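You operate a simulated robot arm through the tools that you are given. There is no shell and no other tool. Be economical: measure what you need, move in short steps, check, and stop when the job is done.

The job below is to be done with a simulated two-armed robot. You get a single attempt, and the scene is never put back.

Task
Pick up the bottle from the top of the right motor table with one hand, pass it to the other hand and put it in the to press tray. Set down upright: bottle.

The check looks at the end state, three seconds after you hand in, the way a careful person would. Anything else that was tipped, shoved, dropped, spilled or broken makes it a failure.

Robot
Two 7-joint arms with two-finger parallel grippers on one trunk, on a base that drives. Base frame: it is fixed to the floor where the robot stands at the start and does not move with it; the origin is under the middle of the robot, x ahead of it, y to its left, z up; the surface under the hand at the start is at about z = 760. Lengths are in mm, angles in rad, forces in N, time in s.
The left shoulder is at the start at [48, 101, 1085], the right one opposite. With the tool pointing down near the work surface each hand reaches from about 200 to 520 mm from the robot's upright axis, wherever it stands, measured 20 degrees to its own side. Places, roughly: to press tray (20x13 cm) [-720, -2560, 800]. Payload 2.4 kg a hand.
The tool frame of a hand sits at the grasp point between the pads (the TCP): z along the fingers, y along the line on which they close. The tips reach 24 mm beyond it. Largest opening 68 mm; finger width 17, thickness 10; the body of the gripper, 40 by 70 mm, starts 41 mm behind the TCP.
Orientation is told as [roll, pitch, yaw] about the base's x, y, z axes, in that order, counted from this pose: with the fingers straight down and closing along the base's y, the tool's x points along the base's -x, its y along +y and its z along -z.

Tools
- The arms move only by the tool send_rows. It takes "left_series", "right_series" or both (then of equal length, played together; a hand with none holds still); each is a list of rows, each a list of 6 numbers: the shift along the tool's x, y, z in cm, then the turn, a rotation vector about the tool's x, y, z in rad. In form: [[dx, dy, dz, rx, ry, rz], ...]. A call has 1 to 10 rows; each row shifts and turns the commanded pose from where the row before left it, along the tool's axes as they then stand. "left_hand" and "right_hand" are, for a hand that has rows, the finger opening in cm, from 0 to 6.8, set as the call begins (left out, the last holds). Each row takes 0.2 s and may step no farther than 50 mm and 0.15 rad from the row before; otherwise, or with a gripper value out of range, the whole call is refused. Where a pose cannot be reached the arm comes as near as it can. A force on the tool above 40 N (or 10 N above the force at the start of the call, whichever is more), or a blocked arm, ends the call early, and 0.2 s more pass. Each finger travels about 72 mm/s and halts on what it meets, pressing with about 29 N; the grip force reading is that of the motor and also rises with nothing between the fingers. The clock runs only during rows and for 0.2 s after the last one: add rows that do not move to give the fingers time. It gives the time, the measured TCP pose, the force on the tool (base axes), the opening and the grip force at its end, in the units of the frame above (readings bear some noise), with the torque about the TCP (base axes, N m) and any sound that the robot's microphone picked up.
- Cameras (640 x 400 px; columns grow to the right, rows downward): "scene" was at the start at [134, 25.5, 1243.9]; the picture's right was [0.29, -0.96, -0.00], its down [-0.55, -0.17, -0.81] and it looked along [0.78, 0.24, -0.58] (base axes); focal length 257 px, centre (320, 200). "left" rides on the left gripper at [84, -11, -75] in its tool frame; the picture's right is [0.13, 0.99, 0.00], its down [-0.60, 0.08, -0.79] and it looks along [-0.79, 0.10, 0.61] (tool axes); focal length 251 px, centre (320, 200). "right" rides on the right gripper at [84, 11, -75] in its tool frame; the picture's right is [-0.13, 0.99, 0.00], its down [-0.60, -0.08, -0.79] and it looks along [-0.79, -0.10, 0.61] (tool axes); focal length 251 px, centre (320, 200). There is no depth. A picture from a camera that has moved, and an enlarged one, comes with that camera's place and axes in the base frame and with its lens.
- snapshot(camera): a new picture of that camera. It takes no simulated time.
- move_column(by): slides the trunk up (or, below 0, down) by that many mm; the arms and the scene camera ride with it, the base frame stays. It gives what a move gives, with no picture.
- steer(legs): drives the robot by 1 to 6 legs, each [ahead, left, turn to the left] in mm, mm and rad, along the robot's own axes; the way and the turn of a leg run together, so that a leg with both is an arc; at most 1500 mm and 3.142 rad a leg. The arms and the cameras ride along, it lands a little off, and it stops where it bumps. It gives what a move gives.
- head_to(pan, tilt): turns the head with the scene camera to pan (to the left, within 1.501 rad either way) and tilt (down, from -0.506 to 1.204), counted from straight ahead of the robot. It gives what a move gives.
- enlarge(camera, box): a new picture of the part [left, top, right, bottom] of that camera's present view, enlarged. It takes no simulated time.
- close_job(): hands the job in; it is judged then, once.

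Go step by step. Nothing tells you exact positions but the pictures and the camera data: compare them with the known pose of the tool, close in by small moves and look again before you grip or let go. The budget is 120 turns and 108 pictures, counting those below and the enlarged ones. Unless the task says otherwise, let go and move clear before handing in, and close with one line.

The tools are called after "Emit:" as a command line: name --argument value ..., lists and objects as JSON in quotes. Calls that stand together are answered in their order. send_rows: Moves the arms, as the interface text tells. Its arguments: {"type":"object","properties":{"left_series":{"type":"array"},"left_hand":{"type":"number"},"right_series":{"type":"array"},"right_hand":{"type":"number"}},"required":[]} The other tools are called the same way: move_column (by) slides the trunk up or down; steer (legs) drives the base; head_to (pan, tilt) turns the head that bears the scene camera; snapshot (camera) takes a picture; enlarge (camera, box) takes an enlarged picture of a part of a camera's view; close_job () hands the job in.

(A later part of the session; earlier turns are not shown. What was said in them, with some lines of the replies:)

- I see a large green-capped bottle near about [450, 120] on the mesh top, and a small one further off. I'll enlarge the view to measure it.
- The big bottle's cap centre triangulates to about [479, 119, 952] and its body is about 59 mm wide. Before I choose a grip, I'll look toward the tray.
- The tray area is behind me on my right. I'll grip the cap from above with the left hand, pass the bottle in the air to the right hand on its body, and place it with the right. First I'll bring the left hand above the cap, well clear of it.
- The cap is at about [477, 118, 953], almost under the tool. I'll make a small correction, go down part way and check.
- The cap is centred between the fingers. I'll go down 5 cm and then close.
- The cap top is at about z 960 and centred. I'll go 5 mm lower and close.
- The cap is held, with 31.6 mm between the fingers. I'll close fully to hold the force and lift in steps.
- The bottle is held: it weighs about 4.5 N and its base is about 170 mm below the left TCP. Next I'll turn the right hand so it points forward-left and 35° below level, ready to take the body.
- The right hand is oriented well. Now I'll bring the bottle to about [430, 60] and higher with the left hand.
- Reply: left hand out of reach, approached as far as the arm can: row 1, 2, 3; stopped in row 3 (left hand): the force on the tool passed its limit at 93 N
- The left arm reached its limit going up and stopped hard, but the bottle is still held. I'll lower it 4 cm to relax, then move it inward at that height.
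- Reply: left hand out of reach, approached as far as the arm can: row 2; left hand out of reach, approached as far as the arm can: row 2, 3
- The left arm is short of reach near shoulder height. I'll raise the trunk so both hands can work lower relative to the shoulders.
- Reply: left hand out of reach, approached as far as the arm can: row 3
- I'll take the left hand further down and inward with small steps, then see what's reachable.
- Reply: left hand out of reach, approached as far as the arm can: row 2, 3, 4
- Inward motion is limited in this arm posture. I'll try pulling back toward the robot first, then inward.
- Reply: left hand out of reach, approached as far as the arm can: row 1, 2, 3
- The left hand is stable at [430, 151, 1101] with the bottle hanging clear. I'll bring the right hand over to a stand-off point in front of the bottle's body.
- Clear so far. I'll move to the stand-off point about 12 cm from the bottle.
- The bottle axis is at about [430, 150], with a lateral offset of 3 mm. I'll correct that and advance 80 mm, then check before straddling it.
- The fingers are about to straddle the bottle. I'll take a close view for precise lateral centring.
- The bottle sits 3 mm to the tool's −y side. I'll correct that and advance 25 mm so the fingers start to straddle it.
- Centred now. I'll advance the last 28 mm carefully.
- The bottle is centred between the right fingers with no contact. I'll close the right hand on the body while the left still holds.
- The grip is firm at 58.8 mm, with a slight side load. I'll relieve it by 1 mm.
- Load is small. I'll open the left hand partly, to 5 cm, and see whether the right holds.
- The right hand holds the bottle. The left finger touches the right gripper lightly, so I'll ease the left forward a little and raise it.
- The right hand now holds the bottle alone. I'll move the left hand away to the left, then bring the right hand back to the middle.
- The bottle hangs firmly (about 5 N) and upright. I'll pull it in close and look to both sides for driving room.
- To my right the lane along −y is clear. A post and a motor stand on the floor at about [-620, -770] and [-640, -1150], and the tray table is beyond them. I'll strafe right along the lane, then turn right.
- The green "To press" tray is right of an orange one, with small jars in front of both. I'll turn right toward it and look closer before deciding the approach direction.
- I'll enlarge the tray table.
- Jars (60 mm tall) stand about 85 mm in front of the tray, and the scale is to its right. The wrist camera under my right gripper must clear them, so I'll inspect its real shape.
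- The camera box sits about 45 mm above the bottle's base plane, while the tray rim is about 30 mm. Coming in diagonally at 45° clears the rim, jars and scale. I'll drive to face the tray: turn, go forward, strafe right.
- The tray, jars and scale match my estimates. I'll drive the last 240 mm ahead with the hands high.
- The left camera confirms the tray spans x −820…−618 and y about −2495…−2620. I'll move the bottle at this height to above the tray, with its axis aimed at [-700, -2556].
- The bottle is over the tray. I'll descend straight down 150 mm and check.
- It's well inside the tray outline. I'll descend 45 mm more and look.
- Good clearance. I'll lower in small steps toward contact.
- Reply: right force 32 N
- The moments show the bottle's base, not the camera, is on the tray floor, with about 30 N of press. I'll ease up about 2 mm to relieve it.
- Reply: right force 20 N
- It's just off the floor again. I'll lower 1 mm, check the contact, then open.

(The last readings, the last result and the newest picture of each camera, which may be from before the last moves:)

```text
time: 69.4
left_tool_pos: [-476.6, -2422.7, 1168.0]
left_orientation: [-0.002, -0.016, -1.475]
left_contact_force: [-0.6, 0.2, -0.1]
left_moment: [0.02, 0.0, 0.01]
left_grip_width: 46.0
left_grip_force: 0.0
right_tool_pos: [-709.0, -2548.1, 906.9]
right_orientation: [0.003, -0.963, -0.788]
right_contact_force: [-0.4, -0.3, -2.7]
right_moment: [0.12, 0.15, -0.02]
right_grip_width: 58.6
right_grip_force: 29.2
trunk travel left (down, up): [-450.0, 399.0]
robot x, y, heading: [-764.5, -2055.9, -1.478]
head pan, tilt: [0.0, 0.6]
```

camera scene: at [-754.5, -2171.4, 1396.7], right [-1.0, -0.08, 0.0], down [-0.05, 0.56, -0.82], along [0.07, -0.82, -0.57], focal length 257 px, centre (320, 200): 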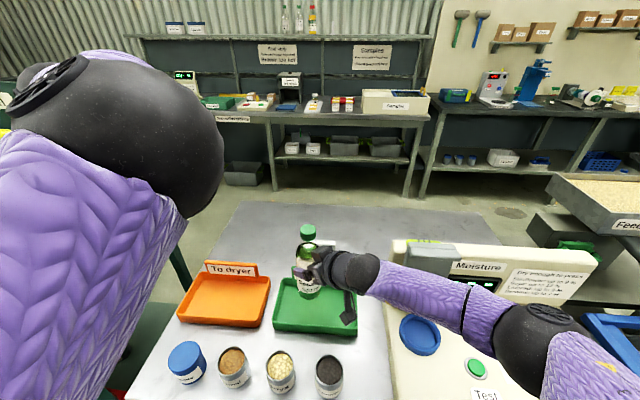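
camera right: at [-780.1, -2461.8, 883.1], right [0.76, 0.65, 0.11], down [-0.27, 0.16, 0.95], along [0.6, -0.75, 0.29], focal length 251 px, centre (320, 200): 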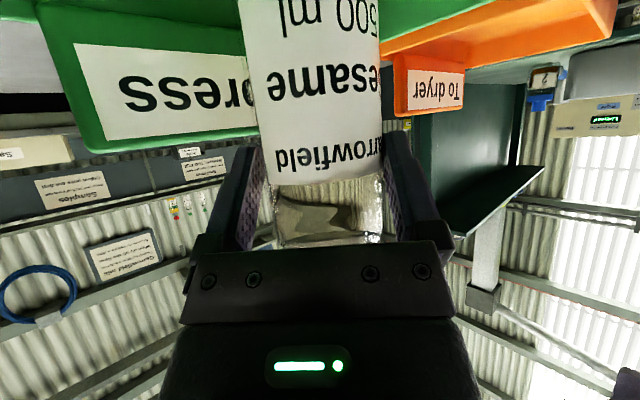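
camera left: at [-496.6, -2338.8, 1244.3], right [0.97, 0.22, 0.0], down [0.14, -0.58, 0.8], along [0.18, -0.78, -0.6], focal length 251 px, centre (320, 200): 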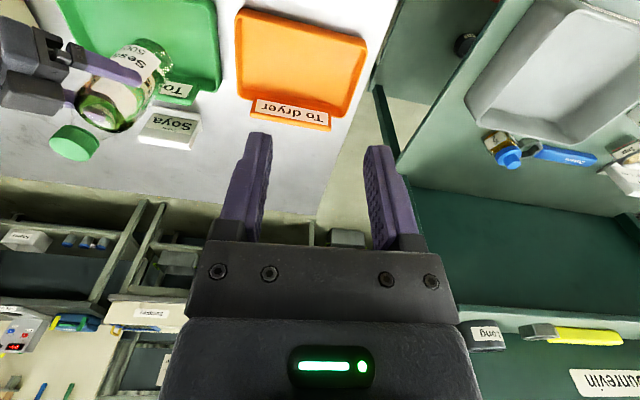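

The base is just touching. I'll open the right hand gently.

Emit:
send_rows --right_series '[[0, 0, 0, 0, 0, 0], [0, 0, 0, 0, 0, 0]]' --right_hand 6.2

Emit:
send_rows --right_series '[[0, 0, 0, 0, 0, 0], [0, 0, 0, 0, 0, 0]]' --right_hand 6.8

Emit:
snapshot --camera "right"

Emit:
enlarge --camera "scene" --box '[260, 220, 400, 360]'

```text
time: 70.0
left_tool_pos: [-476.4, -2422.5, 1170.0]
left_orientation: [-0.001, -0.016, -1.475]
left_contact_force: [0.4, -0.9, 0.7]
left_moment: [-0.01, 0.01, -0.03]
left_grip_width: 45.7
left_grip_force: 0.0
right_tool_pos: [-708.6, -2547.3, 907.8]
right_orientation: [0.003, -0.961, -0.788]
right_contact_force: [-0.9, 0.0, -0.7]
right_moment: [-0.03, 0.0, -0.01]
right_grip_width: 62.0
right_grip_force: 0.0
trunk travel left (down, up): [-450.0, 399.0]
robot x, y, heading: [-759.4, -2059.6, -1.486]
head pan, tilt: [0.0, 0.6]
```

```text
time: 70.6
left_tool_pos: [-476.4, -2422.5, 1169.4]
left_orientation: [-0.002, -0.016, -1.474]
left_contact_force: [-0.1, 0.8, 1.2]
left_moment: [0.01, -0.02, -0.04]
left_grip_width: 45.9
left_grip_force: 0.1
right_tool_pos: [-708.8, -2547.4, 908.0]
right_orientation: [0.002, -0.961, -0.789]
right_contact_force: [0.5, 0.7, -0.8]
right_moment: [0.0, 0.01, -0.04]
right_grip_width: 68.3
right_grip_force: 0.1
trunk travel left (down, up): [-450.0, 399.0]
robot x, y, heading: [-766.5, -2054.4, -1.488]
head pan, tilt: [0.0, 0.6]
```

```text
40 pictures are left
camera right: at [-778.8, -2462.3, 882.1], right [0.75, 0.65, 0.11], down [-0.27, 0.16, 0.95], along [0.6, -0.74, 0.3], focal length 251 px, centre (320, 200)
```

right: 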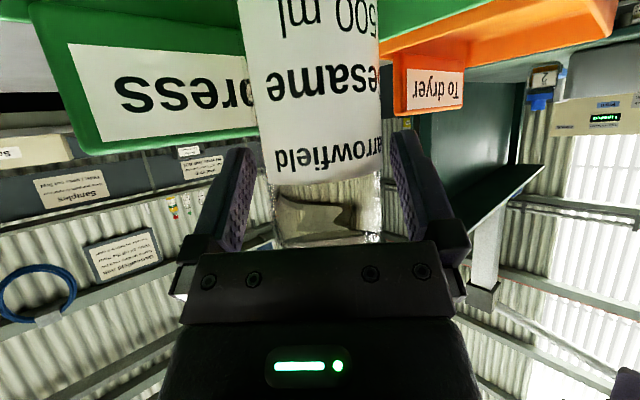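

```text
2.86 times, centred on (330, 290) of scene
camera zoom: at [-754.6, -2171.0, 1396.7], right [-1.0, -0.08, 0.0], down [-0.05, 0.56, -0.82], along [0.07, -0.82, -0.57], focal length 734 px, centre (291, -57)
```

zoom: 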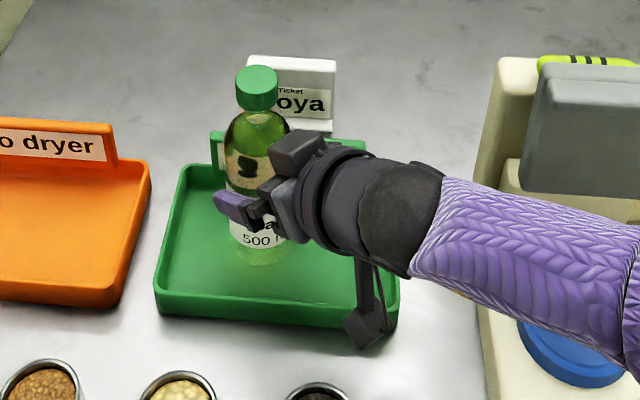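

The bottle stands free and centred between the open fingers. I'll retreat along the tool axis, back and up.

Emit:
send_rows --right_series '[[0, 0, -1, 0, 0, 0], [0, 0, -1.5, 0, 0, 0], [0, 0, -2, 0, 0, 0], [0, 0, -2.5, 0, 0, 0], [0, 0, -3, 0, 0, 0], [0, 0, -3, 0, 0, 0], [0, 0, 0, 0, 0, 0]]'

Emit:
snapshot --camera "scene"

Emit:
snapshot --camera "left"

```text
time: 72.2
left_tool_pos: [-477.1, -2423.6, 1168.8]
left_orientation: [-0.001, -0.015, -1.476]
left_contact_force: [0.3, -0.9, 0.1]
left_moment: [-0.04, -0.02, 0.02]
left_grip_width: 46.1
left_grip_force: 0.1
right_tool_pos: [-785.0, -2472.4, 982.5]
right_orientation: [0.002, -0.961, -0.788]
right_contact_force: [-1.0, 0.5, -0.8]
right_moment: [-0.02, 0.01, 0.01]
right_grip_width: 68.2
right_grip_force: 0.1
trunk travel left (down, up): [-450.0, 399.0]
robot x, y, heading: [-767.4, -2054.8, -1.49]
head pan, tilt: [0.0, 0.6]
```

```text
38 pictures are left
camera scene: at [-754.6, -2171.0, 1396.7], right [-1.0, -0.08, 0.0], down [-0.05, 0.56, -0.82], along [0.07, -0.82, -0.57], focal length 257 px, centre (320, 200)
```

scene: 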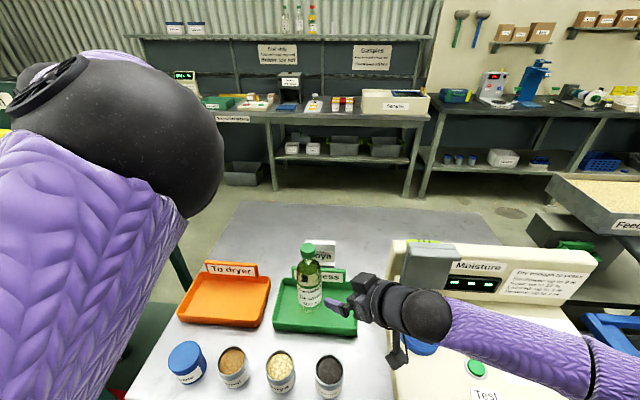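

```text
37 pictures are left
camera left: at [-496.6, -2338.5, 1244.3], right [0.97, 0.22, 0.0], down [0.14, -0.58, 0.8], along [0.18, -0.78, -0.6], focal length 251 px, centre (320, 200)
```

left: 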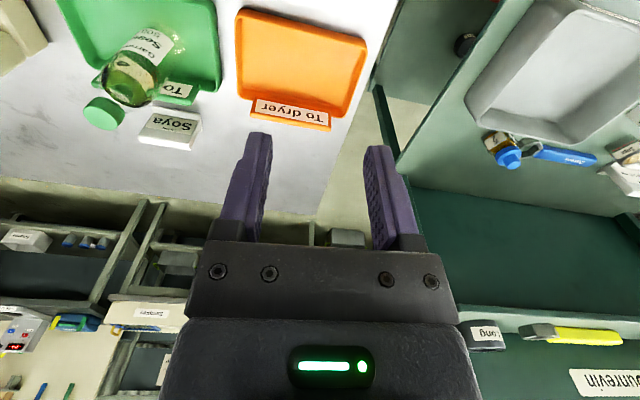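

The bottle stands upright in the green tray and everything else is undisturbed. I'll lift the hand clear and take one last look.

Emit:
send_rows --right_series '[[-2.46, 0, -1.72, 0, 0, 0], [-2.46, 0, -1.72, 0, 0, 0], [-2.46, 0, -1.72, 0, 0, 0], [0, 0, 0, 0, 0, 0]]'

Emit:
enlarge --camera "scene" --box '[160, 200, 420, 400]'

```text
time: 73.2
left_tool_pos: [-476.9, -2422.6, 1169.2]
left_orientation: [-0.002, -0.015, -1.475]
left_contact_force: [-0.1, -0.3, -0.2]
left_moment: [-0.02, -0.02, 0.02]
left_grip_width: 46.0
left_grip_force: 0.1
right_tool_pos: [-784.3, -2471.8, 1071.6]
right_orientation: [0.002, -0.961, -0.789]
right_contact_force: [0.1, 0.2, -0.2]
right_moment: [0.0, 0.03, -0.01]
right_grip_width: 68.1
right_grip_force: 0.1
trunk travel left (down, up): [-450.0, 399.0]
robot x, y, heading: [-764.8, -2057.1, -1.485]
head pan, tilt: [0.0, 0.6]
```

```text
2.00 times, centred on (290, 300) of scene
camera zoom: at [-754.6, -2171.0, 1396.7], right [-1.0, -0.08, 0.0], down [-0.05, 0.56, -0.82], along [0.07, -0.82, -0.57], focal length 514 px, centre (380, 0)
```

zoom: 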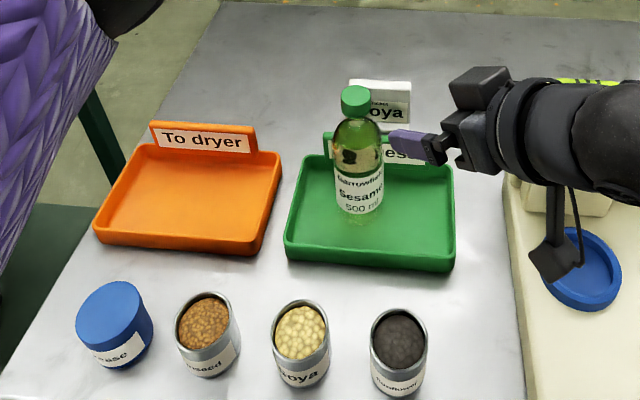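

The bottle stands upright inside the "To press" tray, with both hands clear and nothing else moved, so I'm handing in.

Emit:
close_job

```text
The job is handed in.
```

The sesame bottle is standing upright in the green "To press" tray. The left hand picked it up, passed it to the right in mid-air, and the right set it down. Both hands are clear, and the last pictures show nothing else moved.
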